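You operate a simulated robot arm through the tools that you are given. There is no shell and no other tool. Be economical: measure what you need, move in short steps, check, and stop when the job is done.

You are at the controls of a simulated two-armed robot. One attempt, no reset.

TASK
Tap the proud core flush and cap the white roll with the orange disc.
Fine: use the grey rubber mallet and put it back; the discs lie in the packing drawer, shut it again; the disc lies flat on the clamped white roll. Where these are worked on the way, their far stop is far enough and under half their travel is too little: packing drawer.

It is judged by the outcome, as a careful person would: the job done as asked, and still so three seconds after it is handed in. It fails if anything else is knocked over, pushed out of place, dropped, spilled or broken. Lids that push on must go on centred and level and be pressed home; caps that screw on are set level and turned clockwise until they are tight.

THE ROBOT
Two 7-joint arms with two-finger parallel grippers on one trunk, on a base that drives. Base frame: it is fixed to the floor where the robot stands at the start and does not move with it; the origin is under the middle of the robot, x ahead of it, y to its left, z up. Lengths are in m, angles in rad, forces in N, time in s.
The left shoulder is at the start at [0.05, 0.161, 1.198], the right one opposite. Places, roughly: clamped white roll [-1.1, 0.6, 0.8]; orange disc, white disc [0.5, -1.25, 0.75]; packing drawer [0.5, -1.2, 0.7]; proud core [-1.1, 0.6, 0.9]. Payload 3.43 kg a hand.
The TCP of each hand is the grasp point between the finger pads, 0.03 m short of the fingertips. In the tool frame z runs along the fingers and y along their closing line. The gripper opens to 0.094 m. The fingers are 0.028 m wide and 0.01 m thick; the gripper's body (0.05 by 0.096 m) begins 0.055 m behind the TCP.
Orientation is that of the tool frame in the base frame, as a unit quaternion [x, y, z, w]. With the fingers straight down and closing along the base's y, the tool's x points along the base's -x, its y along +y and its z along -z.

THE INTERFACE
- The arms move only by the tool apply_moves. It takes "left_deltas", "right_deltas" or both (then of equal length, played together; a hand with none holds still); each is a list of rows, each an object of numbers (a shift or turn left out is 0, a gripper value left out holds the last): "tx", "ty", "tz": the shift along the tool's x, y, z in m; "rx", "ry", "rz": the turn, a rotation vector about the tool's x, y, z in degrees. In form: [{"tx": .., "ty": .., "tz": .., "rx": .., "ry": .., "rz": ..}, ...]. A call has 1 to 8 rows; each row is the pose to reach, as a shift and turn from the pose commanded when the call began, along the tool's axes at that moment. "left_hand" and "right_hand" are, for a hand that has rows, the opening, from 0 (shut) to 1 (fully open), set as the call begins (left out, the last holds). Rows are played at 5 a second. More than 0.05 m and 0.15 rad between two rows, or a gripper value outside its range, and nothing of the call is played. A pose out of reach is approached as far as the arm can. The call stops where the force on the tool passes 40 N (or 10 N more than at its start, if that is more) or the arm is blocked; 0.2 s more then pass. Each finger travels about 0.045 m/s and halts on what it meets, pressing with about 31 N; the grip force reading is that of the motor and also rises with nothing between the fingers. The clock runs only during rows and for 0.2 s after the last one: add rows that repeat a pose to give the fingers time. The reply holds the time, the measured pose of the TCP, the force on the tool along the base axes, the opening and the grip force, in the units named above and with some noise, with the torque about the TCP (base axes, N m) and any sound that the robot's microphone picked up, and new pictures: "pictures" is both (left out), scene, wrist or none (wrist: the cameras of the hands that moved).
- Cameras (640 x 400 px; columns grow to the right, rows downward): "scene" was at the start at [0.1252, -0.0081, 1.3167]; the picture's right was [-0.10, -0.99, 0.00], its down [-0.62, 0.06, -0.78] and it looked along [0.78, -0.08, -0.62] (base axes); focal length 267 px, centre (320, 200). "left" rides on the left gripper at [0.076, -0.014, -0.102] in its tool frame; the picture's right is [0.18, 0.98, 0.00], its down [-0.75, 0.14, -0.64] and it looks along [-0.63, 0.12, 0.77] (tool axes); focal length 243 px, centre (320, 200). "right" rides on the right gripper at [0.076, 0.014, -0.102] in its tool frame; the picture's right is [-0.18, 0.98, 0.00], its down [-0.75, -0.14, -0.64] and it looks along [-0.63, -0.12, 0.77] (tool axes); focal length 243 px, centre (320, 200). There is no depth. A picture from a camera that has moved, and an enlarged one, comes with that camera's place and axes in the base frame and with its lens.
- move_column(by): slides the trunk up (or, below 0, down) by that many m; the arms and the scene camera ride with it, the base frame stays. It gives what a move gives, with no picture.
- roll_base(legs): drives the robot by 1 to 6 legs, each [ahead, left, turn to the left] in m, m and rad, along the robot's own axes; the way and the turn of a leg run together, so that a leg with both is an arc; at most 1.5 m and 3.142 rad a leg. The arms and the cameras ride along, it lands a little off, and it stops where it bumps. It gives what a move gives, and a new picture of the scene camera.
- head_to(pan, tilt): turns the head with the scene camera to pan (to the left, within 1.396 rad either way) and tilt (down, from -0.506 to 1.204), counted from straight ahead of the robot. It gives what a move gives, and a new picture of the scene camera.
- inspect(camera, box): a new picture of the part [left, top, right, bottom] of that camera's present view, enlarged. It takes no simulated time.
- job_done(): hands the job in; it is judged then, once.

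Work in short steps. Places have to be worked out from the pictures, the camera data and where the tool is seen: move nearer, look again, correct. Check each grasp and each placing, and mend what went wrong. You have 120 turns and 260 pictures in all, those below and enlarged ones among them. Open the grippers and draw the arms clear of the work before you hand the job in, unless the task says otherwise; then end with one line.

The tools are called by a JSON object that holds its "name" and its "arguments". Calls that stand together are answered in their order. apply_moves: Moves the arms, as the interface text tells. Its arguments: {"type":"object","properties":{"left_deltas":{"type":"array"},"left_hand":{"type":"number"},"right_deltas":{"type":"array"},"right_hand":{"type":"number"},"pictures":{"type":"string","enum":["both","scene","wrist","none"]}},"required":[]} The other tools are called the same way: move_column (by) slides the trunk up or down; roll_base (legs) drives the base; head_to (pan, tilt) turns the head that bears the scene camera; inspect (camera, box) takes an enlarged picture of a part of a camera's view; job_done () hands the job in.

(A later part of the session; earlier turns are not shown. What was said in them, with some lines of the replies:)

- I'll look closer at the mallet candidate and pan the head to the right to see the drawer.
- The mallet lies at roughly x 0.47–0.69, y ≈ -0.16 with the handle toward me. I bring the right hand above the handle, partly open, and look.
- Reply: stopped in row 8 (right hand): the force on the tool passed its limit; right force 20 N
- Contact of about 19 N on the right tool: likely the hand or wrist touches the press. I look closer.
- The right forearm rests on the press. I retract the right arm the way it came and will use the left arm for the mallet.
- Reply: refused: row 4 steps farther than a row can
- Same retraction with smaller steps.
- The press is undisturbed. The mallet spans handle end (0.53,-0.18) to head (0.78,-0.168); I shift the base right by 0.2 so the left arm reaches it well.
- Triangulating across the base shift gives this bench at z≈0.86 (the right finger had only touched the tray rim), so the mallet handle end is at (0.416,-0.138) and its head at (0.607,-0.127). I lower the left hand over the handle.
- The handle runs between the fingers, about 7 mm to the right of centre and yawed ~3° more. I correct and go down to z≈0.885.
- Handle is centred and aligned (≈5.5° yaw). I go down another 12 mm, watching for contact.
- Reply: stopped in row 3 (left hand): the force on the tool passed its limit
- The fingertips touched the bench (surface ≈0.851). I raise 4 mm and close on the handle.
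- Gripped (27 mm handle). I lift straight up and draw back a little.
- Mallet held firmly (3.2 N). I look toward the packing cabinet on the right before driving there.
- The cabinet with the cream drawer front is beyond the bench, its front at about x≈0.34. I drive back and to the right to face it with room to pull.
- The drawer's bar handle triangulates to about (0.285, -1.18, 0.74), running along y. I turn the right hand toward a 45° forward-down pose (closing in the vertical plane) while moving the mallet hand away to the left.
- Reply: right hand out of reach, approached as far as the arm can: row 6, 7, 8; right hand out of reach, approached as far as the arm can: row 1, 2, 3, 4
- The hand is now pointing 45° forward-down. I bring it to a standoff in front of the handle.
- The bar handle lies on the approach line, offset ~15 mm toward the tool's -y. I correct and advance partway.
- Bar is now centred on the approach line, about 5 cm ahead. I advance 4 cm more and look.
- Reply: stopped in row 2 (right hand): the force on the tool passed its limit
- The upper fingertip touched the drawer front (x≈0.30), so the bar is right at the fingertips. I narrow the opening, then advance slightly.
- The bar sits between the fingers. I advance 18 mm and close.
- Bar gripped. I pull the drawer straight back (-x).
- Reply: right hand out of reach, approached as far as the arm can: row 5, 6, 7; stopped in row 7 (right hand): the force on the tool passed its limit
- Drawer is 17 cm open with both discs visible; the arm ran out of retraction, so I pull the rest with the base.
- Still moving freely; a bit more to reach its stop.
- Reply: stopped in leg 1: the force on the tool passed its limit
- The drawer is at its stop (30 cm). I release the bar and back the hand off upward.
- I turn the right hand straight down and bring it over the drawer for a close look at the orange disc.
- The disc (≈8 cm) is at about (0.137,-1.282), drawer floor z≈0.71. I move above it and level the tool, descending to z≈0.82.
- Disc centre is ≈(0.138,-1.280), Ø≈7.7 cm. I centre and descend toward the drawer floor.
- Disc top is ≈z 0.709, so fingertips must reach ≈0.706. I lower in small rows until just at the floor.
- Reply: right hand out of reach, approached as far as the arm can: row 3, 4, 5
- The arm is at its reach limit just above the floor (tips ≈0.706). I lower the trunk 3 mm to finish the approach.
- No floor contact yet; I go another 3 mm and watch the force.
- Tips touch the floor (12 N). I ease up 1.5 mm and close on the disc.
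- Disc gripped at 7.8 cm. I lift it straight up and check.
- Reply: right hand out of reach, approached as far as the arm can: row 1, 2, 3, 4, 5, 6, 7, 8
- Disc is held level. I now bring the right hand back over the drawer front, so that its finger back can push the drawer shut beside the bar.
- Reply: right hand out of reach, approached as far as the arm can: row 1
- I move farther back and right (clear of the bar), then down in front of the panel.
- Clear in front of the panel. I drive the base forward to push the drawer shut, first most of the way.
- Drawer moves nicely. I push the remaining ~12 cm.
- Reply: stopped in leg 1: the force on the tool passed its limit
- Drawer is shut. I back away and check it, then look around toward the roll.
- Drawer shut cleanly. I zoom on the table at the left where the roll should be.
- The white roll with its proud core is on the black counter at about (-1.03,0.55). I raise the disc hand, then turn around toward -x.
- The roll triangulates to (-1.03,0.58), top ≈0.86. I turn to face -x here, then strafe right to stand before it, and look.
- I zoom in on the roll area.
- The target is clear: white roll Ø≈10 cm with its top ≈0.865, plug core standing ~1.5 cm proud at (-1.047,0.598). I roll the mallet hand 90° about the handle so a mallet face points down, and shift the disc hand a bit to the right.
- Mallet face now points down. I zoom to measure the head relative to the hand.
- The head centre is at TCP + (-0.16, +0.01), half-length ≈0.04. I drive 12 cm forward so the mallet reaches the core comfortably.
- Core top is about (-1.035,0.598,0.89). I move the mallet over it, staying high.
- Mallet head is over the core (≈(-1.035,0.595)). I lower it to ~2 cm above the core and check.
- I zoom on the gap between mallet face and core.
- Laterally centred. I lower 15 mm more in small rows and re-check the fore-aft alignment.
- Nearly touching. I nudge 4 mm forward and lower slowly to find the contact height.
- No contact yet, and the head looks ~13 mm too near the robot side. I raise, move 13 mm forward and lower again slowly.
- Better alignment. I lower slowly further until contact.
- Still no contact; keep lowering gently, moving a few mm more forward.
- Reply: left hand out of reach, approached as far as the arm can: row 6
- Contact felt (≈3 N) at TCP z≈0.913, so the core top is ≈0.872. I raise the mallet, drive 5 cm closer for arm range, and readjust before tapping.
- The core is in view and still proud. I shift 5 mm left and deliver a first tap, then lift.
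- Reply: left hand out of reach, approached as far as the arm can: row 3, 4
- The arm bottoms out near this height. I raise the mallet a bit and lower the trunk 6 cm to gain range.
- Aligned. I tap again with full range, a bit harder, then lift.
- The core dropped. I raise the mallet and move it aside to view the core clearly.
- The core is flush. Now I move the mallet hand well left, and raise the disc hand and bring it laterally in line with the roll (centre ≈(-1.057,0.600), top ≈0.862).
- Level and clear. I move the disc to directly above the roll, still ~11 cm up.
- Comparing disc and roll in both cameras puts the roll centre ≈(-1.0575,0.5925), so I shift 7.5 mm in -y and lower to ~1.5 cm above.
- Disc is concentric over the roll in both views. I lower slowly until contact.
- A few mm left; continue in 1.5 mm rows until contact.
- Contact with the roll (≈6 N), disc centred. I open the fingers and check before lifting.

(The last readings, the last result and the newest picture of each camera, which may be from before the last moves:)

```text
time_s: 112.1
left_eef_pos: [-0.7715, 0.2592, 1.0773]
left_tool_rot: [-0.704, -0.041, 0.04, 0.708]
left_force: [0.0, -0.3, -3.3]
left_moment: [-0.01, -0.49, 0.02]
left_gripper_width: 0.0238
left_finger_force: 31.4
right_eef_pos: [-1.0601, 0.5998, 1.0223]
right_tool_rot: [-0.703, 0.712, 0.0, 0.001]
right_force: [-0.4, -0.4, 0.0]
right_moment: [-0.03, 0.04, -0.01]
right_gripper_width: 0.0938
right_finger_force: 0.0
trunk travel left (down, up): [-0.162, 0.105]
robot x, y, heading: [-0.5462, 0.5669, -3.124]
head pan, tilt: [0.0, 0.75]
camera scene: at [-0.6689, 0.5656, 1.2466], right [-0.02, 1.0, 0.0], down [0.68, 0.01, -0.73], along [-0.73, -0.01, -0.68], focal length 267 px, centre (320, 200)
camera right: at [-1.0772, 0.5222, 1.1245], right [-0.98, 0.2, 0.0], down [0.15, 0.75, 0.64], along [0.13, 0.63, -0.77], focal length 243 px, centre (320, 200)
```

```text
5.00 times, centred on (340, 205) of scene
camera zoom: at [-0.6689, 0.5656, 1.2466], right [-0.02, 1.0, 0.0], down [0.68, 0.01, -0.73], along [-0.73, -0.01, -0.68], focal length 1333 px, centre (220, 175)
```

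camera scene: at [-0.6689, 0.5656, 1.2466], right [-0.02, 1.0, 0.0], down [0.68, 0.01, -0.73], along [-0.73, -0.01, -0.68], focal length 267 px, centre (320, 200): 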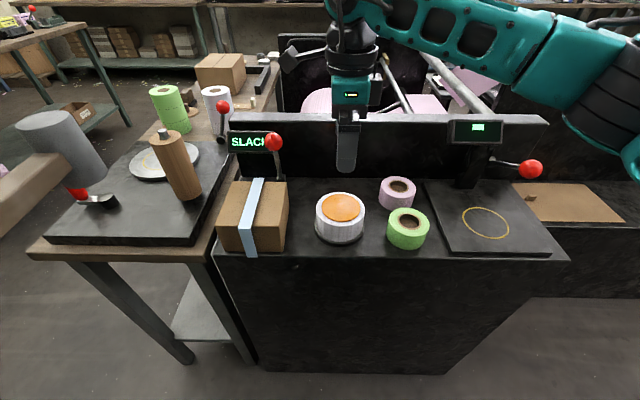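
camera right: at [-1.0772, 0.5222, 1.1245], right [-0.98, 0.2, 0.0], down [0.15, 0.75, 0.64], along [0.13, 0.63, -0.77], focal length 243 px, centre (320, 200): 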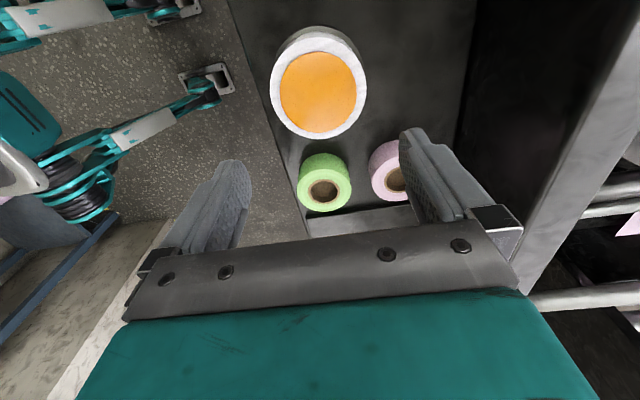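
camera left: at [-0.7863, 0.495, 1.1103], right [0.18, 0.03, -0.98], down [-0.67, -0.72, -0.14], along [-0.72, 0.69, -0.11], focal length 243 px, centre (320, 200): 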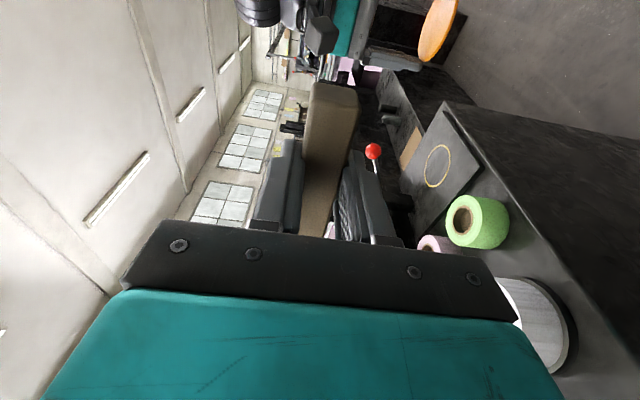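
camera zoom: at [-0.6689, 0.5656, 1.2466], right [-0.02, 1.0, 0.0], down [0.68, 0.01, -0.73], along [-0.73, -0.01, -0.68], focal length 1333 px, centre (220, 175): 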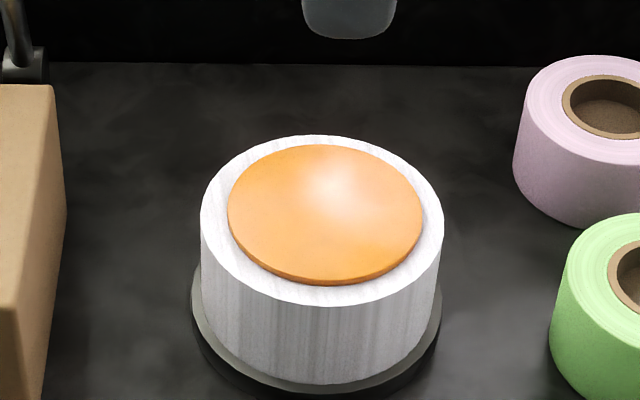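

The disc lies flat and concentric. Now I retract the right arm and, in parallel, roll the mallet hand back to pointing down (first half).

{"name": "apply_moves", "arguments": {"right_deltas": [{"tz": -0.02, "ty": -0.03}, {"tz": -0.04, "ty": -0.06}, {"tz": -0.06, "ty": -0.1}, {"tz": -0.06, "ty": -0.14, "tx": -0.02}, {"tz": -0.06, "ty": -0.17, "tx": -0.05}, {"tz": -0.06, "ty": -0.18, "tx": -0.09}, {"tz": -0.06, "ty": -0.18, "tx": -0.13}, {"tz": -0.06, "ty": -0.18, "tx": -0.17}], "left_deltas": [{"tz": -0.01}, {"tz": -0.02, "tx": 0.02}, {"rx": -8, "tz": -0.02, "tx": 0.04}, {"rx": -16, "tz": -0.02, "tx": 0.04}, {"rx": -24, "tz": -0.02, "tx": 0.04}, {"rx": -32, "tz": -0.02, "tx": 0.04}, {"rx": -40, "tz": -0.02, "tx": 0.04}, {"rx": -48, "tz": -0.02, "tx": 0.04}], "pictures": "none"}}

{"name": "apply_moves", "arguments": {"left_deltas": [{"rx": -7}, {"rx": -14}, {"rx": -21}, {"rx": -28}, {"rx": -35}, {"rx": -42}, {"rx": -42}], "pictures": "scene"}}

{"name": "move_column", "arguments": {"by": 0.066}}

```text
time_s: 113.9
left_eef_pos: [-0.728, 0.2456, 1.0802]
left_tool_rot: [0.931, 0.053, -0.021, -0.359]
left_force: [0.6, -0.2, -3.6]
left_moment: [-0.03, -0.46, -0.03]
left_gripper_width: 0.0235
left_finger_force: 31.6
right_eef_pos: [-0.8774, 0.7649, 1.0776]
right_tool_rot: [-0.703, 0.711, 0.001, -0.001]
right_force: [-0.1, 0.3, 1.1]
right_moment: [0.03, -0.01, 0.01]
right_gripper_width: 0.094
right_finger_force: 0.0
trunk travel left (down, up): [-0.162, 0.105]
robot x, y, heading: [-0.5438, 0.5676, -3.123]
head pan, tilt: [0.0, 0.75]
```

```text
time_s: 115.5
left_eef_pos: [-0.7322, 0.2428, 1.0813]
left_tool_rot: [0.998, 0.058, -0.001, -0.034]
left_force: [0.3, -0.3, -3.8]
left_moment: [0.05, -0.49, -0.01]
left_gripper_width: 0.0235
left_finger_force: 30.7
left hand out of reach, approached as far as the arm can: row 6, 7
right_eef_pos: [-0.8771, 0.7642, 1.0792]
right_tool_rot: [-0.703, 0.712, 0.001, 0.001]
right_force: [-0.7, -0.1, 0.3]
right_moment: [-0.01, 0.0, 0.0]
right_gripper_width: 0.0943
right_finger_force: 0.0
trunk travel left (down, up): [-0.162, 0.105]
robot x, y, heading: [-0.5482, 0.5657, -3.119]
head pan, tilt: [0.0, 0.75]
camera scene: at [-0.6691, 0.5657, 1.2466], right [-0.02, 1.0, 0.0], down [0.68, 0.01, -0.73], along [-0.73, -0.01, -0.68], focal length 267 px, centre (320, 200)
```

scene: 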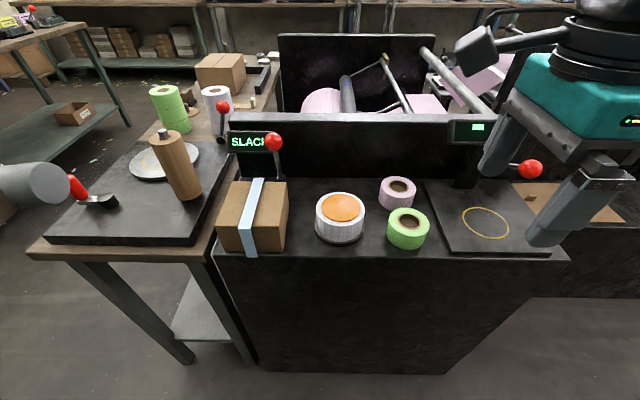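

```text
time_s: 116.6
left_eef_pos: [-0.7312, 0.2433, 1.1479]
left_tool_rot: [0.998, 0.057, 0.0, -0.034]
left_force: [0.8, -0.3, -3.9]
left_moment: [0.06, -0.47, 0.03]
left_gripper_width: 0.0237
left_finger_force: 30.6
right_eef_pos: [-0.8785, 0.7621, 1.1437]
right_tool_rot: [-0.703, 0.712, 0.001, 0.0]
right_force: [0.2, 0.1, 0.2]
right_moment: [-0.02, -0.02, 0.01]
right_gripper_width: 0.094
right_finger_force: 0.1
trunk travel left (down, up): [-0.228, 0.039]
robot x, y, heading: [-0.5483, 0.5659, -3.126]
head pan, tilt: [0.0, 0.75]
```

Everything stays in place. I back away, strafe to the mallet's bench section and turn around.

{"name": "roll_base", "arguments": {"legs": [[-0.2, 0, 0], [0, 0.76, 0], [0, 0, -1.57], [0, 0, -1.58]]}}

{"name": "head_to", "arguments": {"pan": -0.1, "tilt": 0.7}}

```text
time_s: 129.6
left_eef_pos: [-0.1354, 0.1286, 1.1479]
left_tool_rot: [-0.05, 0.998, -0.035, 0.001]
left_force: [0.0, 0.4, -4.1]
left_moment: [-0.05, 0.46, 0.01]
left_gripper_width: 0.0239
left_finger_force: 30.7
right_eef_pos: [0.0017, -0.3939, 1.1434]
right_tool_rot: [0.716, 0.698, -0.001, 0.0]
right_force: [0.2, 0.0, 0.0]
right_moment: [0.0, 0.0, -0.03]
right_gripper_width: 0.0937
right_finger_force: 0.1
trunk travel left (down, up): [-0.228, 0.039]
robot x, y, heading: [-0.3227, -0.1959, 0.004]
head pan, tilt: [0.0, 0.75]
camera scene: at [-0.2035, -0.1916, 1.3126], right [0.0, -1.0, 0.0], down [-0.68, 0.0, -0.73], along [0.73, 0.0, -0.68], focal length 267 px, centre (320, 200)
```

scene: 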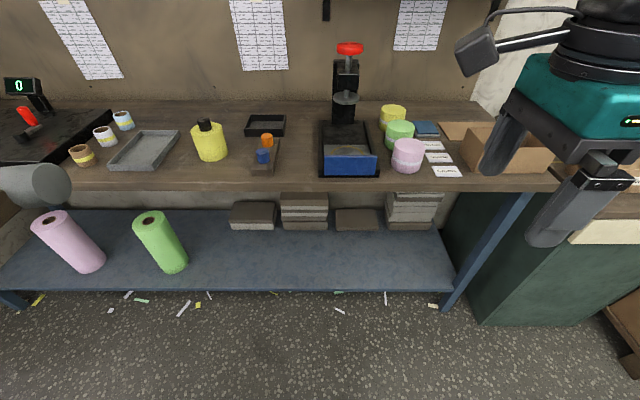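

```text
time_s: 130.3
left_eef_pos: [-0.1363, 0.1274, 1.1485]
left_tool_rot: [-0.051, 0.998, -0.034, 0.001]
left_force: [0.7, -0.6, -2.7]
left_moment: [-0.04, 0.46, 0.02]
left_gripper_width: 0.0234
left_finger_force: 31.1
right_eef_pos: [0.0031, -0.3939, 1.1445]
right_tool_rot: [0.716, 0.698, -0.001, 0.0]
right_force: [-0.3, -0.2, -0.6]
right_moment: [0.01, -0.01, 0.0]
right_gripper_width: 0.094
right_finger_force: 0.1
trunk travel left (down, up): [-0.228, 0.039]
robot x, y, heading: [-0.3278, -0.1947, 0.006]
head pan, tilt: [-0.099, 0.7]
camera scene: at [-0.2018, -0.1999, 1.3168], right [-0.1, -1.0, 0.0], down [-0.64, 0.06, -0.76], along [0.76, -0.07, -0.64], focal length 267 px, centre (320, 200)
```

scene: 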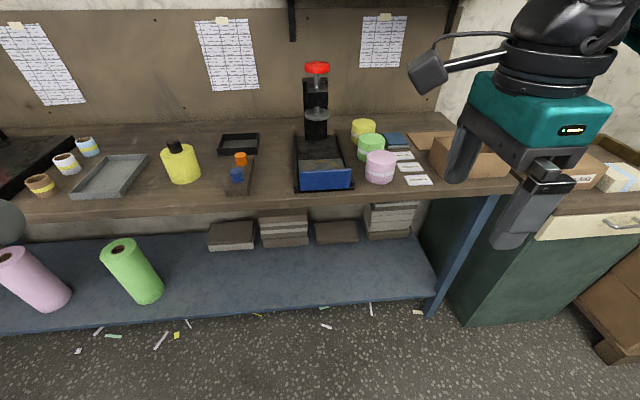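

I bring the mallet in front of the chest, levelling the tool, before driving up to the bench.

{"name": "apply_moves", "arguments": {"left_deltas": [{"tx": -0.0216, "ty": -0.033, "tz": 0.007, "rx": -2}, {"tx": -0.043, "ty": -0.066, "tz": 0.0145, "rx": -3.9}, {"tx": -0.065, "ty": -0.1, "tz": 0.022, "rx": -3.9}, {"tx": -0.0865, "ty": -0.133, "tz": 0.029, "rx": -3.9}, {"tx": -0.108, "ty": -0.166, "tz": 0.036, "rx": -3.9}, {"tx": -0.13, "ty": -0.2, "tz": 0.0435, "rx": -3.9}, {"tx": -0.151, "ty": -0.233, "tz": 0.051, "rx": -3.9}, {"tx": -0.173, "ty": -0.266, "tz": 0.058, "rx": -3.9}]}}

{"name": "roll_base", "arguments": {"legs": [[0.3, -0.01, 0]]}}

```text
time_s: 132.1
left_eef_pos: [0.0558, -0.0969, 1.1105]
left_tool_rot: [-0.051, 0.999, 0.0, 0.0]
left_force: [-0.5, -0.1, -4.1]
left_moment: [-0.07, 0.46, 0.01]
left_gripper_width: 0.0236
left_finger_force: 31.3
left hand out of reach, approached as far as the arm can: row 8
right_eef_pos: [0.0026, -0.3937, 1.1447]
right_tool_rot: [0.716, 0.698, 0.0, 0.001]
right_force: [0.1, 0.0, -0.5]
right_moment: [0.02, 0.0, 0.01]
right_gripper_width: 0.0938
right_finger_force: 0.0
trunk travel left (down, up): [-0.228, 0.039]
robot x, y, heading: [-0.3219, -0.1916, 0.001]
head pan, tilt: [-0.099, 0.7]
camera scene: at [-0.2021, -0.1997, 1.3169], right [-0.1, -1.0, 0.0], down [-0.64, 0.06, -0.77], along [0.76, -0.07, -0.64], focal length 267 px, centre (320, 200)
camera left: at [-0.0192, -0.1181, 1.2124], right [-0.28, 0.96, 0.0], down [0.73, 0.22, 0.64], along [0.62, 0.18, -0.77], focal length 243 px, centre (320, 200)
```

scene: 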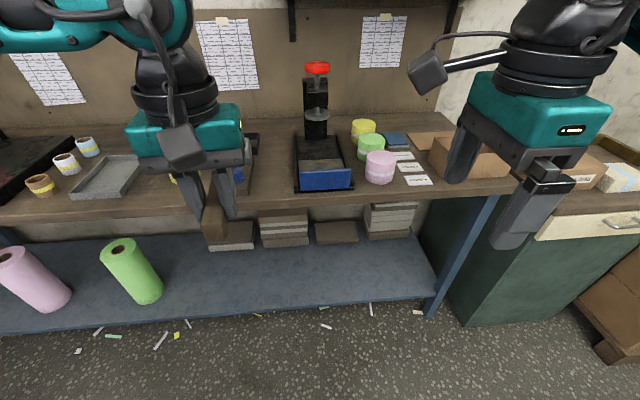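
left: 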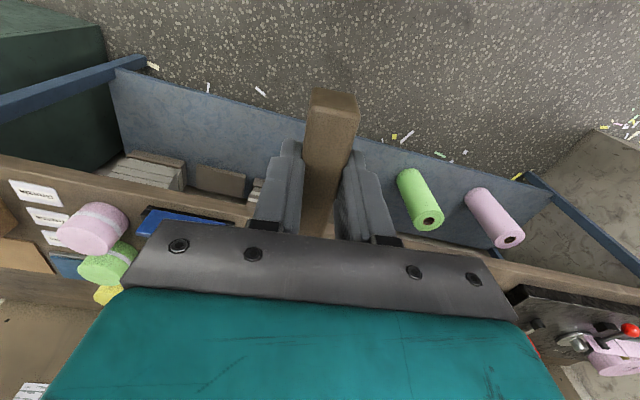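

```text
time_s: 134.1
left_eef_pos: [0.3613, -0.1088, 1.1099]
left_tool_rot: [-0.048, 0.999, 0.001, -0.001]
left_force: [-0.5, 0.0, -4.0]
left_moment: [-0.02, 0.51, 0.01]
left_gripper_width: 0.0234
left_finger_force: 31.1
right_eef_pos: [0.3069, -0.4066, 1.1448]
right_tool_rot: [0.718, 0.696, -0.001, 0.001]
right_force: [0.6, 0.1, -0.1]
right_moment: [-0.01, -0.01, -0.02]
right_gripper_width: 0.094
right_finger_force: 0.2
trunk travel left (down, up): [-0.228, 0.039]
robot x, y, heading: [-0.0231, -0.203, -0.0]
head pan, tilt: [-0.099, 0.7]
camera scene: at [0.1035, -0.2105, 1.3167], right [-0.1, -0.99, 0.0], down [-0.64, 0.07, -0.76], along [0.76, -0.08, -0.64], focal length 267 px, centre (320, 200)
```

scene: 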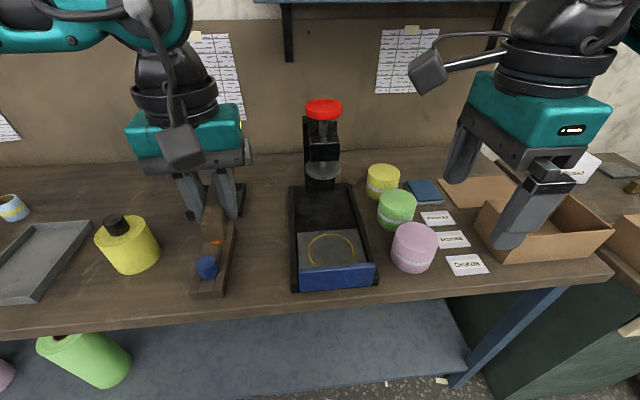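

I bring the mallet above its original spot, at z≈0.96, and check its attitude.

{"name": "apply_moves", "arguments": {"left_deltas": [{"tx": -0.025, "ty": -0.011}, {"tx": -0.05, "ty": -0.022}, {"tx": -0.075, "ty": -0.033}, {"tx": -0.099, "ty": -0.0437, "tz": 0.02}, {"tx": -0.099, "ty": -0.0437, "tz": 0.06}, {"tx": -0.099, "ty": -0.0437, "tz": 0.1}, {"tx": -0.099, "ty": -0.0437, "tz": 0.14}, {"tx": -0.099, "ty": -0.0437, "tz": 0.15}]}}

{"name": "inspect", "arguments": {"camera": "scene", "box": [130, 130, 330, 270]}}

```text
time_s: 135.9
left_eef_pos: [0.4174, -0.0632, 1.0068]
left_tool_rot: [-0.048, 0.999, 0.0, 0.0]
left_force: [0.6, 0.1, -3.6]
left_moment: [-0.05, 0.47, -0.01]
left_gripper_width: 0.0237
left_finger_force: 30.8
left hand out of reach, approached as far as the arm can: row 1, 2, 3, 4, 5, 6, 7, 8
right_eef_pos: [0.3063, -0.4057, 1.1446]
right_tool_rot: [0.718, 0.696, 0.0, 0.001]
right_force: [0.0, 0.2, -0.1]
right_moment: [0.0, 0.04, -0.02]
right_gripper_width: 0.0939
right_finger_force: 0.0
trunk travel left (down, up): [-0.228, 0.039]
robot x, y, heading: [-0.025, -0.2004, -0.003]
head pan, tilt: [-0.099, 0.7]
camera scene: at [0.103, -0.2105, 1.3168], right [-0.1, -0.99, 0.0], down [-0.64, 0.07, -0.76], along [0.76, -0.08, -0.64], focal length 267 px, centre (320, 200)
camera left: at [0.3416, -0.0854, 1.1087], right [-0.28, 0.96, 0.0], down [0.74, 0.21, 0.64], along [0.62, 0.18, -0.77], focal length 243 px, centre (320, 200)
```

scene: 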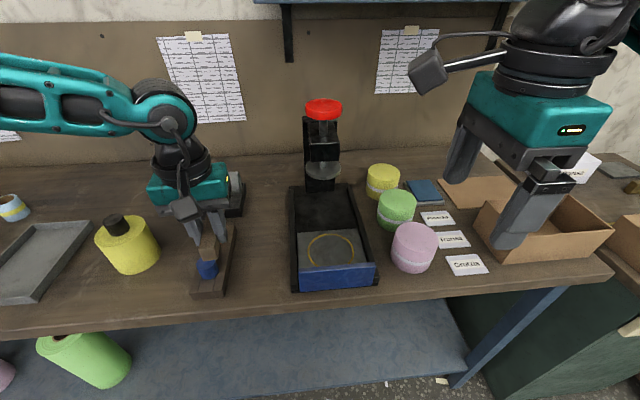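
left: 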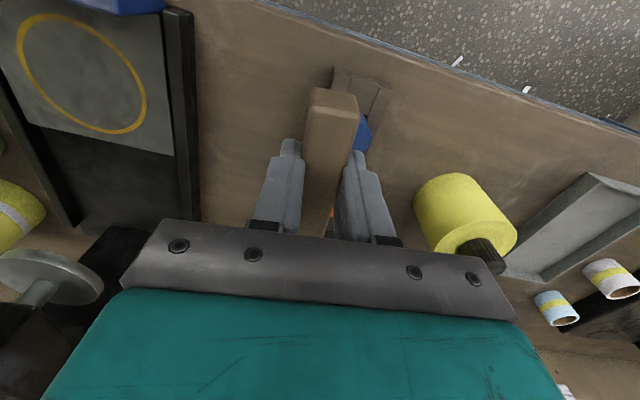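

```text
2.86 times, centred on (230, 200) of scene
camera zoom: at [0.103, -0.2105, 1.3168], right [-0.1, -0.99, 0.0], down [-0.64, 0.07, -0.76], along [0.76, -0.08, -0.64], focal length 762 px, centre (577, 200)
```

zoom: 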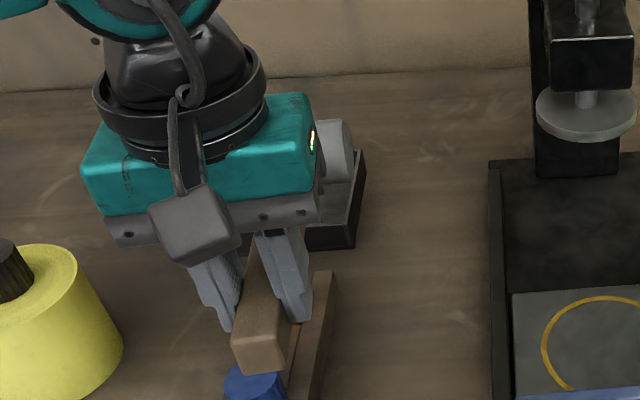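

The arm is stuck short of the target in this configuration (hand at y -0.063, x 0.417). I raise the hand and shift the base right so that the target lies more to the left arm's own side.

{"name": "apply_moves", "arguments": {"left_deltas": [{"tz": -0.04}, {"tz": -0.08}, {"tz": -0.11, "tx": 0.03}, {"tz": -0.13, "tx": 0.06, "ty": 0.03}, {"tz": -0.13, "tx": 0.08, "ty": 0.06}], "pictures": "none"}}

{"name": "roll_base", "arguments": {"legs": [[0, -0.17, 0]]}}

```text
time_s: 137.1
left_eef_pos: [0.3358, -0.0118, 1.1326]
left_tool_rot: [-0.047, 0.999, -0.001, -0.001]
left_force: [-0.2, 0.7, -3.6]
left_moment: [-0.07, 0.5, 0.01]
left_gripper_width: 0.0235
left_finger_force: 31.5
right_eef_pos: [0.3067, -0.4045, 1.1446]
right_tool_rot: [0.718, 0.696, -0.001, 0.001]
right_force: [-0.5, -0.2, 0.0]
right_moment: [0.0, 0.0, 0.01]
right_gripper_width: 0.0939
right_finger_force: 0.0
trunk travel left (down, up): [-0.228, 0.039]
robot x, y, heading: [-0.0216, -0.2037, -0.0]
head pan, tilt: [-0.099, 0.7]
```

```text
time_s: 138.6
left_eef_pos: [0.3366, -0.1778, 1.1333]
left_tool_rot: [-0.049, 0.999, -0.001, -0.001]
left_force: [-0.5, -0.6, -3.0]
left_moment: [-0.02, 0.51, 0.0]
left_gripper_width: 0.0236
left_finger_force: 31.4
right_eef_pos: [0.3061, -0.5717, 1.1435]
right_tool_rot: [0.718, 0.696, 0.0, 0.0]
right_force: [0.2, -0.5, -0.5]
right_moment: [0.03, 0.03, -0.02]
right_gripper_width: 0.0941
right_finger_force: 0.1
trunk travel left (down, up): [-0.228, 0.039]
robot x, y, heading: [-0.0205, -0.3674, 0.001]
head pan, tilt: [-0.099, 0.7]
camera scene: at [0.1028, -0.3776, 1.3168], right [-0.1, -1.0, 0.0], down [-0.64, 0.06, -0.76], along [0.76, -0.08, -0.64], focal length 267 px, centre (320, 200)
```

scene: 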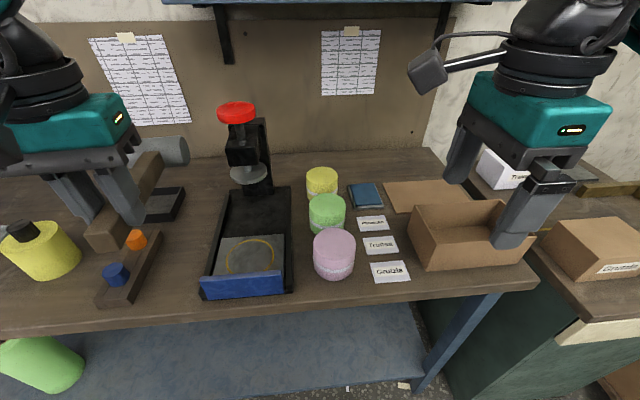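

Now the mallet is visible from the side; I zoom to measure its pitch.

{"name": "inspect", "arguments": {"camera": "scene", "box": [40, 110, 220, 270]}}

```text
2.50 times, centred on (130, 190) of scene
camera zoom: at [0.1028, -0.3776, 1.3168], right [-0.1, -1.0, 0.0], down [-0.64, 0.06, -0.76], along [0.76, -0.08, -0.64], focal length 667 px, centre (795, 225)
```

zoom: 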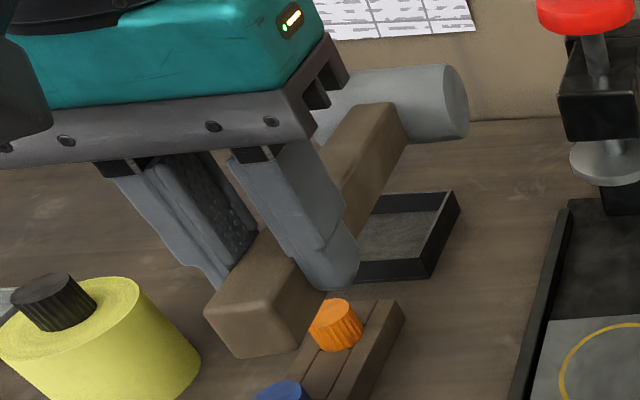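

Mallet droops ≈10° in the grip, so I pitch the hand by -11° to level it while moving above its original spot.

{"name": "apply_moves", "arguments": {"left_deltas": [{"ry": -5, "tx": -0.02}, {"ry": -11, "tx": -0.045, "ty": 0.006}, {"ry": -11, "tx": -0.075, "ty": 0.012, "tz": 0.015}, {"ry": -11, "tx": -0.105, "ty": 0.018, "tz": 0.045}, {"ry": -11, "tx": -0.128, "ty": 0.0228, "tz": 0.08}, {"ry": -11, "tx": -0.128, "ty": 0.0228, "tz": 0.12}, {"ry": -11, "tx": -0.128, "ty": 0.0228, "tz": 0.16}, {"ry": -11, "tx": -0.128, "ty": 0.0228, "tz": 0.163}]}}

{"name": "inspect", "arguments": {"camera": "scene", "box": [40, 110, 280, 290]}}

```text
time_s: 140.4
left_eef_pos: [0.4618, -0.144, 0.9668]
left_tool_rot: [-0.05, 0.994, 0.005, 0.095]
left_force: [0.5, -0.6, -2.7]
left_moment: [-0.06, 0.5, -0.01]
left_gripper_width: 0.0236
left_finger_force: 30.8
right_eef_pos: [0.3068, -0.5715, 1.1444]
right_tool_rot: [0.717, 0.697, 0.0, 0.001]
right_force: [0.6, -0.1, 0.2]
right_moment: [-0.04, -0.02, -0.05]
right_gripper_width: 0.094
right_finger_force: 0.1
trunk travel left (down, up): [-0.228, 0.039]
robot x, y, heading: [-0.0216, -0.37, -0.005]
head pan, tilt: [-0.099, 0.7]
camera scene: at [0.1027, -0.3769, 1.3169], right [-0.1, -1.0, 0.0], down [-0.64, 0.06, -0.76], along [0.76, -0.08, -0.64], focal length 267 px, centre (320, 200)
camera left: at [0.3684, -0.1657, 1.0518], right [-0.28, 0.96, -0.04], down [0.6, 0.2, 0.77], along [0.75, 0.19, -0.63], focal length 243 px, centre (320, 200)
```

scene: 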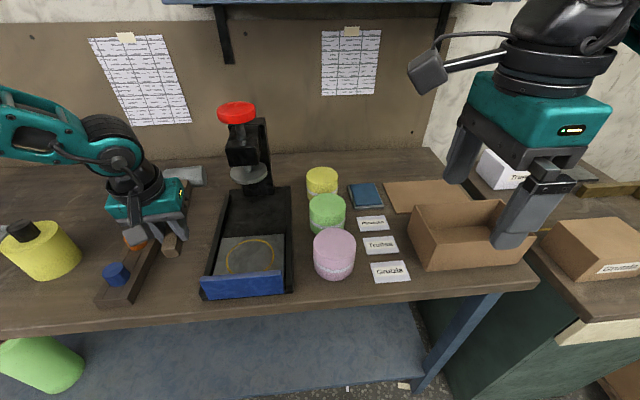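
left: 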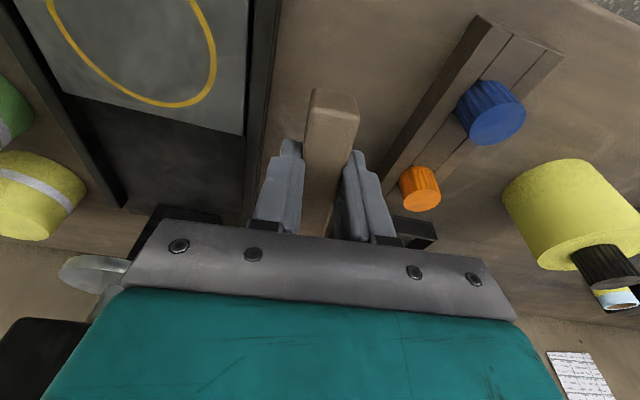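

```text
2.22 times, centred on (160, 200) of scene
camera zoom: at [0.1027, -0.3769, 1.3169], right [-0.1, -1.0, 0.0], down [-0.64, 0.06, -0.76], along [0.76, -0.08, -0.64], focal length 592 px, centre (676, 200)
```

zoom: 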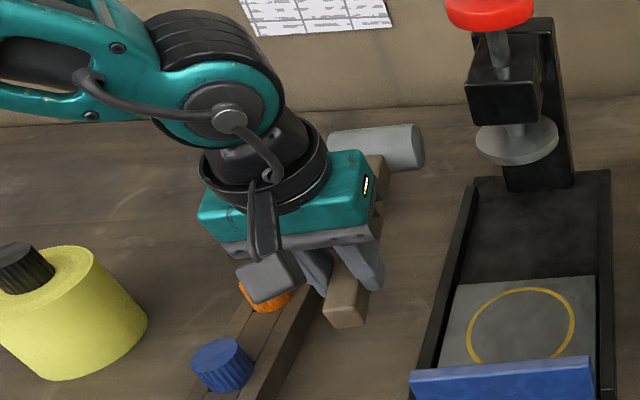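

Reached and roughly level. I lower vertically, first 6 cm, then slowly to contact.

{"name": "apply_moves", "arguments": {"left_deltas": [{"tx": 0.005, "tz": 0.0245}, {"tx": 0.0095, "tz": 0.049}, {"tx": 0.0124, "tz": 0.064}, {"tx": 0.0133, "tz": 0.0686}, {"tx": 0.0143, "tz": 0.0735}, {"tx": 0.0152, "tz": 0.0784}, {"tx": 0.0158, "tz": 0.081}]}}

{"name": "inspect", "arguments": {"camera": "scene", "box": [60, 130, 260, 290]}}

```text
time_s: 142.0
left_eef_pos: [0.4529, -0.1357, 0.8952]
left_tool_rot: [-0.05, 0.994, 0.003, 0.094]
left_force: [-0.2, -0.2, -3.9]
left_moment: [-0.06, 0.48, -0.01]
left_gripper_width: 0.0238
left_finger_force: 31.0
left hand out of reach, approached as far as the arm can: row 4, 5, 6, 7
right_eef_pos: [0.3073, -0.5701, 1.1442]
right_tool_rot: [0.717, 0.697, -0.001, 0.0]
right_force: [0.5, -0.1, -0.8]
right_moment: [-0.03, 0.06, -0.03]
right_gripper_width: 0.094
right_finger_force: 0.0
trunk travel left (down, up): [-0.228, 0.039]
robot x, y, heading: [-0.0235, -0.3705, 0.003]
head pan, tilt: [-0.099, 0.7]
camera scene: at [0.1029, -0.3767, 1.3168], right [-0.1, -1.0, 0.0], down [-0.64, 0.06, -0.76], along [0.76, -0.08, -0.64], focal length 267 px, centre (320, 200)
camera left: at [0.3598, -0.1588, 0.9803], right [-0.28, 0.96, -0.04], down [0.6, 0.2, 0.77], along [0.75, 0.19, -0.63], focal length 243 px, centre (320, 200)
```

scene: 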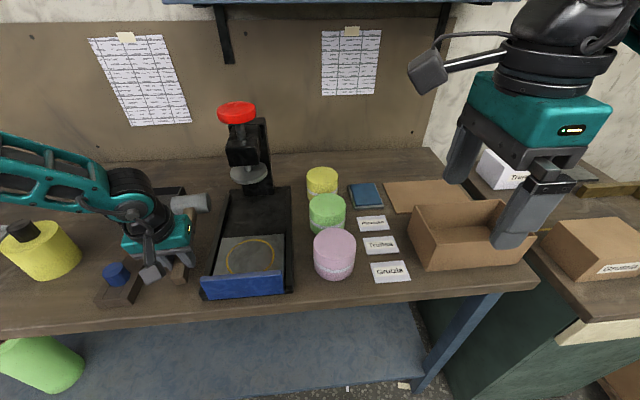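
left: 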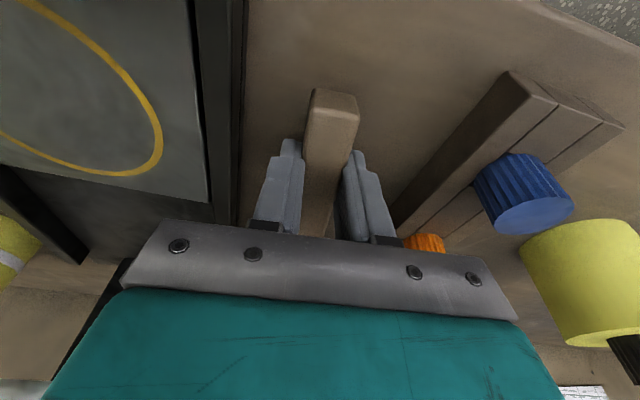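

```text
2.50 times, centred on (160, 210) of scene
camera zoom: at [0.1029, -0.3767, 1.3168], right [-0.1, -1.0, 0.0], down [-0.64, 0.06, -0.76], along [0.76, -0.08, -0.64], focal length 667 px, centre (720, 175)
```

zoom: 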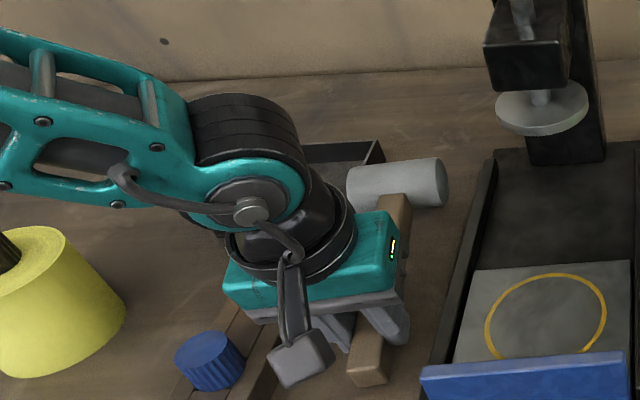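

The arm bottoms out again; I raise 3 cm, lower the trunk 6 cm, and re-approach.

{"name": "apply_moves", "arguments": {"left_deltas": [{"tx": -0.0057, "tz": -0.029}, {"tx": -0.0114, "tz": -0.059}, {"tx": -0.0133, "tz": -0.069}], "pictures": "none"}}

{"name": "move_column", "arguments": {"by": -0.05}}

```text
time_s: 142.8
left_eef_pos: [0.4528, -0.1361, 0.965]
left_tool_rot: [-0.049, 0.994, 0.005, 0.095]
left_force: [-0.1, -1.0, -3.2]
left_moment: [-0.05, 0.49, -0.01]
left_gripper_width: 0.0238
left_finger_force: 30.9
right_eef_pos: [0.306, -0.5716, 1.1433]
right_tool_rot: [0.718, 0.697, 0.0, 0.001]
right_force: [0.1, 0.1, 1.0]
right_moment: [-0.02, 0.0, 0.03]
right_gripper_width: 0.0939
right_finger_force: 0.0
trunk travel left (down, up): [-0.228, 0.039]
robot x, y, heading: [-0.0209, -0.3718, -0.006]
head pan, tilt: [-0.099, 0.7]
```

```text
time_s: 143.7
left_eef_pos: [0.4535, -0.1365, 0.9153]
left_tool_rot: [-0.05, 0.994, 0.005, 0.095]
left_force: [-0.3, -1.1, -3.4]
left_moment: [-0.06, 0.5, 0.02]
left_gripper_width: 0.0234
left_finger_force: 31.0
right_eef_pos: [0.3067, -0.5711, 1.0938]
right_tool_rot: [0.717, 0.697, 0.001, 0.001]
right_force: [-0.4, 0.7, 0.9]
right_moment: [-0.02, 0.01, 0.01]
right_gripper_width: 0.0941
right_finger_force: 0.1
trunk travel left (down, up): [-0.178, 0.089]
robot x, y, heading: [-0.0222, -0.3683, -0.005]
head pan, tilt: [-0.099, 0.7]
```

I correct ~9 mm in x/y and lower slowly until contact.

{"name": "apply_moves", "arguments": {"left_deltas": [{"tx": -0.007, "ty": -0.007, "tz": 0.006}, {"tx": -0.006, "ty": -0.007, "tz": 0.014}, {"tx": -0.0045, "ty": -0.007, "tz": 0.02}, {"tx": -0.0035, "ty": -0.007, "tz": 0.025}, {"tx": -0.0025, "ty": -0.007, "tz": 0.03}, {"tx": -0.0015, "ty": -0.007, "tz": 0.034}]}}

{"name": "inspect", "arguments": {"camera": "scene", "box": [60, 110, 260, 270]}}

```text
time_s: 145.1
left_eef_pos: [0.4643, -0.1417, 0.8861]
left_tool_rot: [-0.049, 0.994, 0.005, 0.1]
left_force: [1.5, 8.2, 23.0]
left_moment: [0.14, 0.97, -0.42]
left_gripper_width: 0.0238
left_finger_force: 31.3
right_eef_pos: [0.3048, -0.571, 1.0953]
right_tool_rot: [0.717, 0.697, 0.001, 0.001]
right_force: [-0.2, -0.7, -0.7]
right_moment: [-0.03, -0.01, 0.02]
right_gripper_width: 0.0938
right_finger_force: 0.0
trunk travel left (down, up): [-0.178, 0.089]
robot x, y, heading: [-0.0215, -0.3701, -0.005]
head pan, tilt: [-0.099, 0.7]
camera scene: at [0.1012, -0.3769, 1.2675], right [-0.1, -1.0, 0.0], down [-0.64, 0.06, -0.77], along [0.76, -0.08, -0.64], focal length 267 px, centre (320, 200)
camera left: at [0.37, -0.1652, 0.9696], right [-0.28, 0.96, -0.04], down [0.59, 0.2, 0.78], along [0.76, 0.19, -0.63], focal length 243 px, centre (320, 200)
```

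scene: 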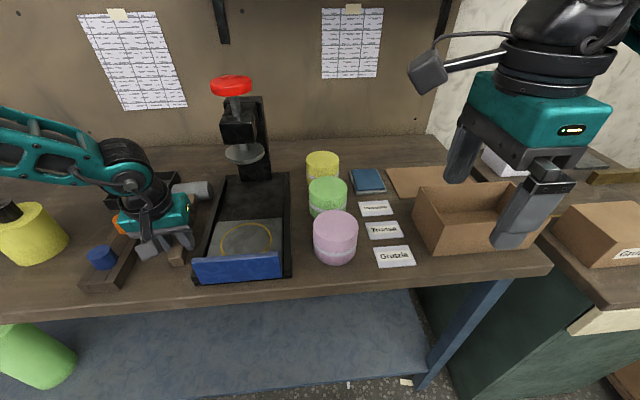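
left: 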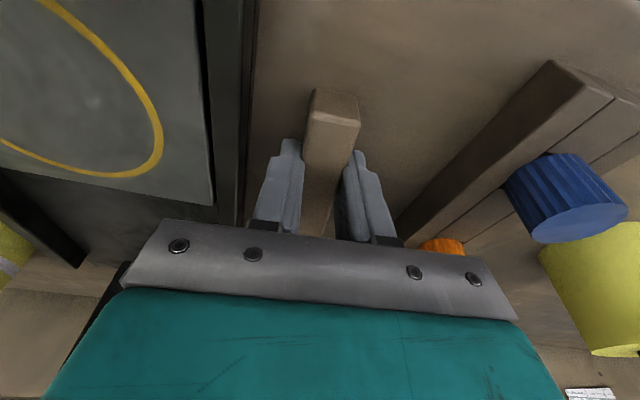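

```text
2.50 times, centred on (160, 190) of scene
camera zoom: at [0.1012, -0.3769, 1.2675], right [-0.1, -1.0, 0.0], down [-0.64, 0.06, -0.77], along [0.76, -0.08, -0.64], focal length 667 px, centre (720, 225)
```

zoom: 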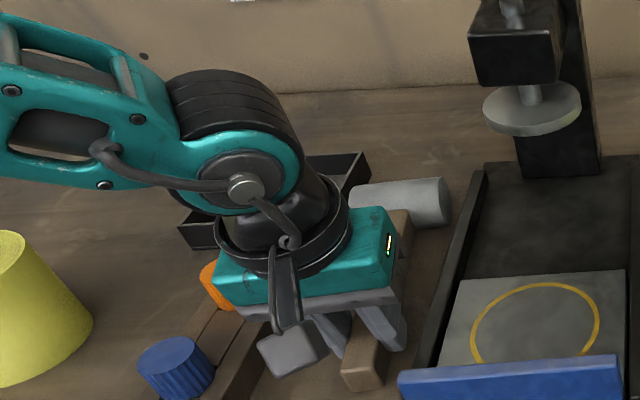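

Something at the handle end touches first (moment up), meaning the head is still slightly raised. I ease up 3 mm and pitch back 4°.

{"name": "apply_moves", "arguments": {"left_deltas": [{"tz": -0.004}, {"tz": -0.004, "ry": 2}, {"tz": -0.004, "ry": 4}, {"tz": -0.002, "ry": 4}], "pictures": "none"}}

{"name": "inspect", "arguments": {"camera": "left", "box": [200, 60, 440, 260]}}

```text
time_s: 146.1
left_eef_pos: [0.4616, -0.1433, 0.8859]
left_tool_rot: [-0.05, 0.997, 0.004, 0.06]
left_force: [4.3, 5.5, 14.6]
left_moment: [-0.06, 0.5, -0.1]
left_gripper_width: 0.0238
left_finger_force: 30.5
right_eef_pos: [0.307, -0.5718, 1.0939]
right_tool_rot: [0.717, 0.697, -0.001, 0.002]
right_force: [-0.6, -0.2, 0.9]
right_moment: [0.01, -0.02, 0.03]
right_gripper_width: 0.0941
right_finger_force: 0.0
trunk travel left (down, up): [-0.178, 0.089]
robot x, y, heading: [-0.0203, -0.3688, 0.001]
head pan, tilt: [-0.099, 0.7]
```

```text
2.00 times, centred on (320, 160) of left
camera zoom: at [0.3745, -0.1659, 0.9765], right [-0.28, 0.96, -0.02], down [0.65, 0.21, 0.73], along [0.7, 0.19, -0.68], focal length 485 px, centre (320, 280)
```

zoom: 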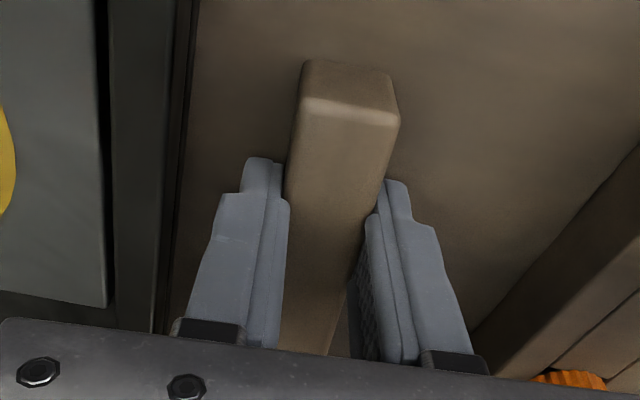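

The handle end is at (0.4205,-0.148), essentially its original place. I relieve 2 mm and open the fingers.

{"name": "apply_moves", "arguments": {"left_deltas": [{"tz": -0.002}, {"tz": -0.002}], "pictures": "none"}}

{"name": "apply_moves", "arguments": {"left_deltas": [{}, {}, {}, {}], "left_hand": 0.57, "pictures": "wrist"}}

```text
time_s: 146.7
left_eef_pos: [0.46, -0.143, 0.8856]
left_tool_rot: [-0.049, 0.997, 0.003, 0.059]
left_force: [1.9, -0.9, 1.7]
left_moment: [-0.13, -0.31, -0.06]
left_gripper_width: 0.0235
left_finger_force: 31.1
right_eef_pos: [0.3072, -0.5711, 1.0933]
right_tool_rot: [0.717, 0.697, -0.001, 0.002]
right_force: [-0.2, -0.1, 0.3]
right_moment: [-0.01, 0.01, 0.03]
right_gripper_width: 0.0942
right_finger_force: 0.1
trunk travel left (down, up): [-0.178, 0.089]
robot x, y, heading: [-0.0226, -0.3705, -0.0]
head pan, tilt: [-0.099, 0.7]
```

```text
time_s: 147.7
left_eef_pos: [0.4632, -0.1418, 0.887]
left_tool_rot: [-0.049, 0.997, 0.003, 0.06]
left_force: [-0.7, -0.4, -0.6]
left_moment: [-0.01, 0.05, 0.0]
left_gripper_width: 0.0536
left_finger_force: 0.0
right_eef_pos: [0.3059, -0.5697, 1.0948]
right_tool_rot: [0.717, 0.697, 0.0, 0.001]
right_force: [0.2, 0.5, 0.2]
right_moment: [0.01, -0.03, 0.02]
right_gripper_width: 0.0938
right_finger_force: 0.1
trunk travel left (down, up): [-0.178, 0.089]
robot x, y, heading: [-0.022, -0.3715, 0.001]
head pan, tilt: [-0.099, 0.7]
camera left: at [0.3749, -0.1653, 0.9777], right [-0.28, 0.96, -0.02], down [0.65, 0.21, 0.73], along [0.7, 0.19, -0.68], focal length 243 px, centre (320, 200)
```

left: 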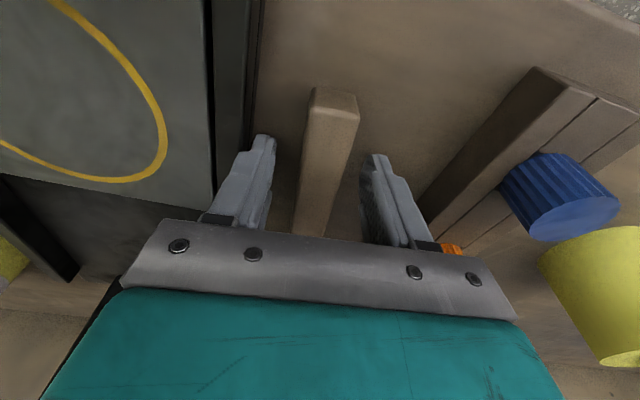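

Mallet released and free of the fingers. I raise the left hand straight up along the tool axis and check.

{"name": "apply_moves", "arguments": {"left_deltas": [{"tz": -0.02}, {"tz": -0.05}, {"tz": -0.09}, {"tz": -0.13}, {"tz": -0.17}, {"tz": -0.2}, {"tz": -0.21, "tx": 0.04}, {"tz": -0.22, "tx": 0.08}], "pictures": "scene"}}

{"name": "roll_base", "arguments": {"legs": [[-0.25, 0.05, 0]]}}

{"name": "inspect", "arguments": {"camera": "scene", "box": [160, 100, 400, 260]}}

```text
time_s: 149.5
left_eef_pos: [0.3558, -0.1518, 1.0939]
left_tool_rot: [-0.05, 0.997, 0.004, 0.061]
left_force: [-1.0, 0.3, -0.3]
left_moment: [0.05, -0.02, 0.0]
left_gripper_width: 0.0536
left_finger_force: 0.1
right_eef_pos: [0.3059, -0.5711, 1.0954]
right_tool_rot: [0.717, 0.697, 0.0, 0.0]
right_force: [-0.3, 0.3, -1.0]
right_moment: [0.01, 0.01, 0.02]
right_gripper_width: 0.0942
right_finger_force: 0.1
trunk travel left (down, up): [-0.178, 0.089]
robot x, y, heading: [-0.0212, -0.3726, 0.006]
head pan, tilt: [-0.099, 0.7]
camera scene: at [0.102, -0.3769, 1.267], right [-0.1, -1.0, 0.0], down [-0.64, 0.06, -0.77], along [0.76, -0.08, -0.64], focal length 267 px, centre (320, 200)
```

scene: 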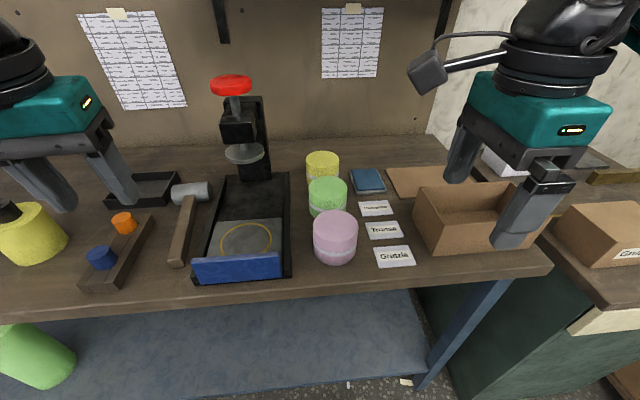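

```text
time_s: 151.3
left_eef_pos: [0.1106, -0.1025, 1.0954]
left_tool_rot: [-0.048, 0.997, 0.003, 0.061]
left_force: [0.0, 0.3, -0.1]
left_moment: [-0.01, -0.03, -0.03]
left_gripper_width: 0.0534
left_finger_force: 0.2
right_eef_pos: [0.0606, -0.5214, 1.0929]
right_tool_rot: [0.717, 0.697, 0.001, 0.002]
right_force: [-0.1, -0.3, 0.0]
right_moment: [0.0, -0.01, -0.03]
right_gripper_width: 0.0941
right_finger_force: 0.2
trunk travel left (down, up): [-0.178, 0.089]
robot x, y, heading: [-0.2658, -0.3202, 0.001]
head pan, tilt: [-0.099, 0.7]
camera scene: at [-0.1444, -0.3276, 1.267], right [-0.1, -1.0, 0.0], down [-0.64, 0.06, -0.77], along [0.76, -0.08, -0.64], focal length 267 px, centre (320, 200)
```

scene: 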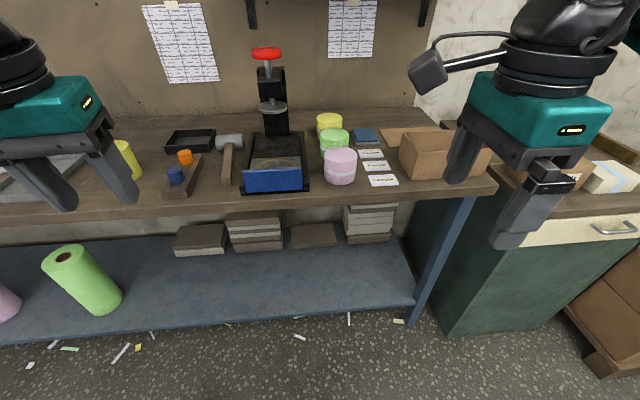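

```text
2.50 times, centred on (280, 180) of scene
camera zoom: at [-0.1444, -0.3276, 1.267], right [-0.1, -1.0, 0.0], down [-0.64, 0.06, -0.77], along [0.76, -0.08, -0.64], focal length 667 px, centre (420, 250)
```

zoom: 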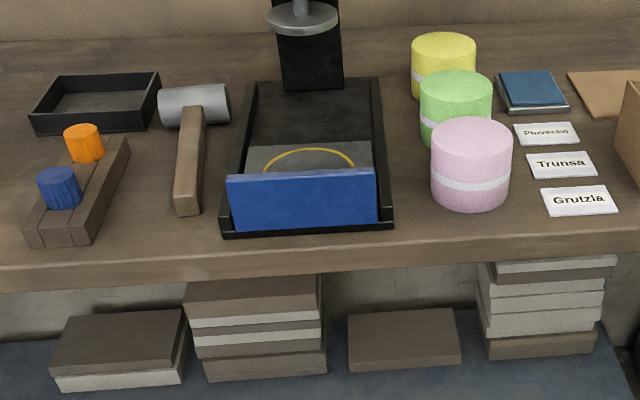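

The mallet is back in its place, the drawer is shut, the disc lies flat on the roll, and both grippers are open and clear. I hand in.

{"name": "job_done", "arguments": {}}

```text
The job is handed in.
```

The core is tapped flush, the orange disc lies flat and centred to within a few millimetres on the clamped white roll, the mallet is back in its place, and the packing drawer is shut.
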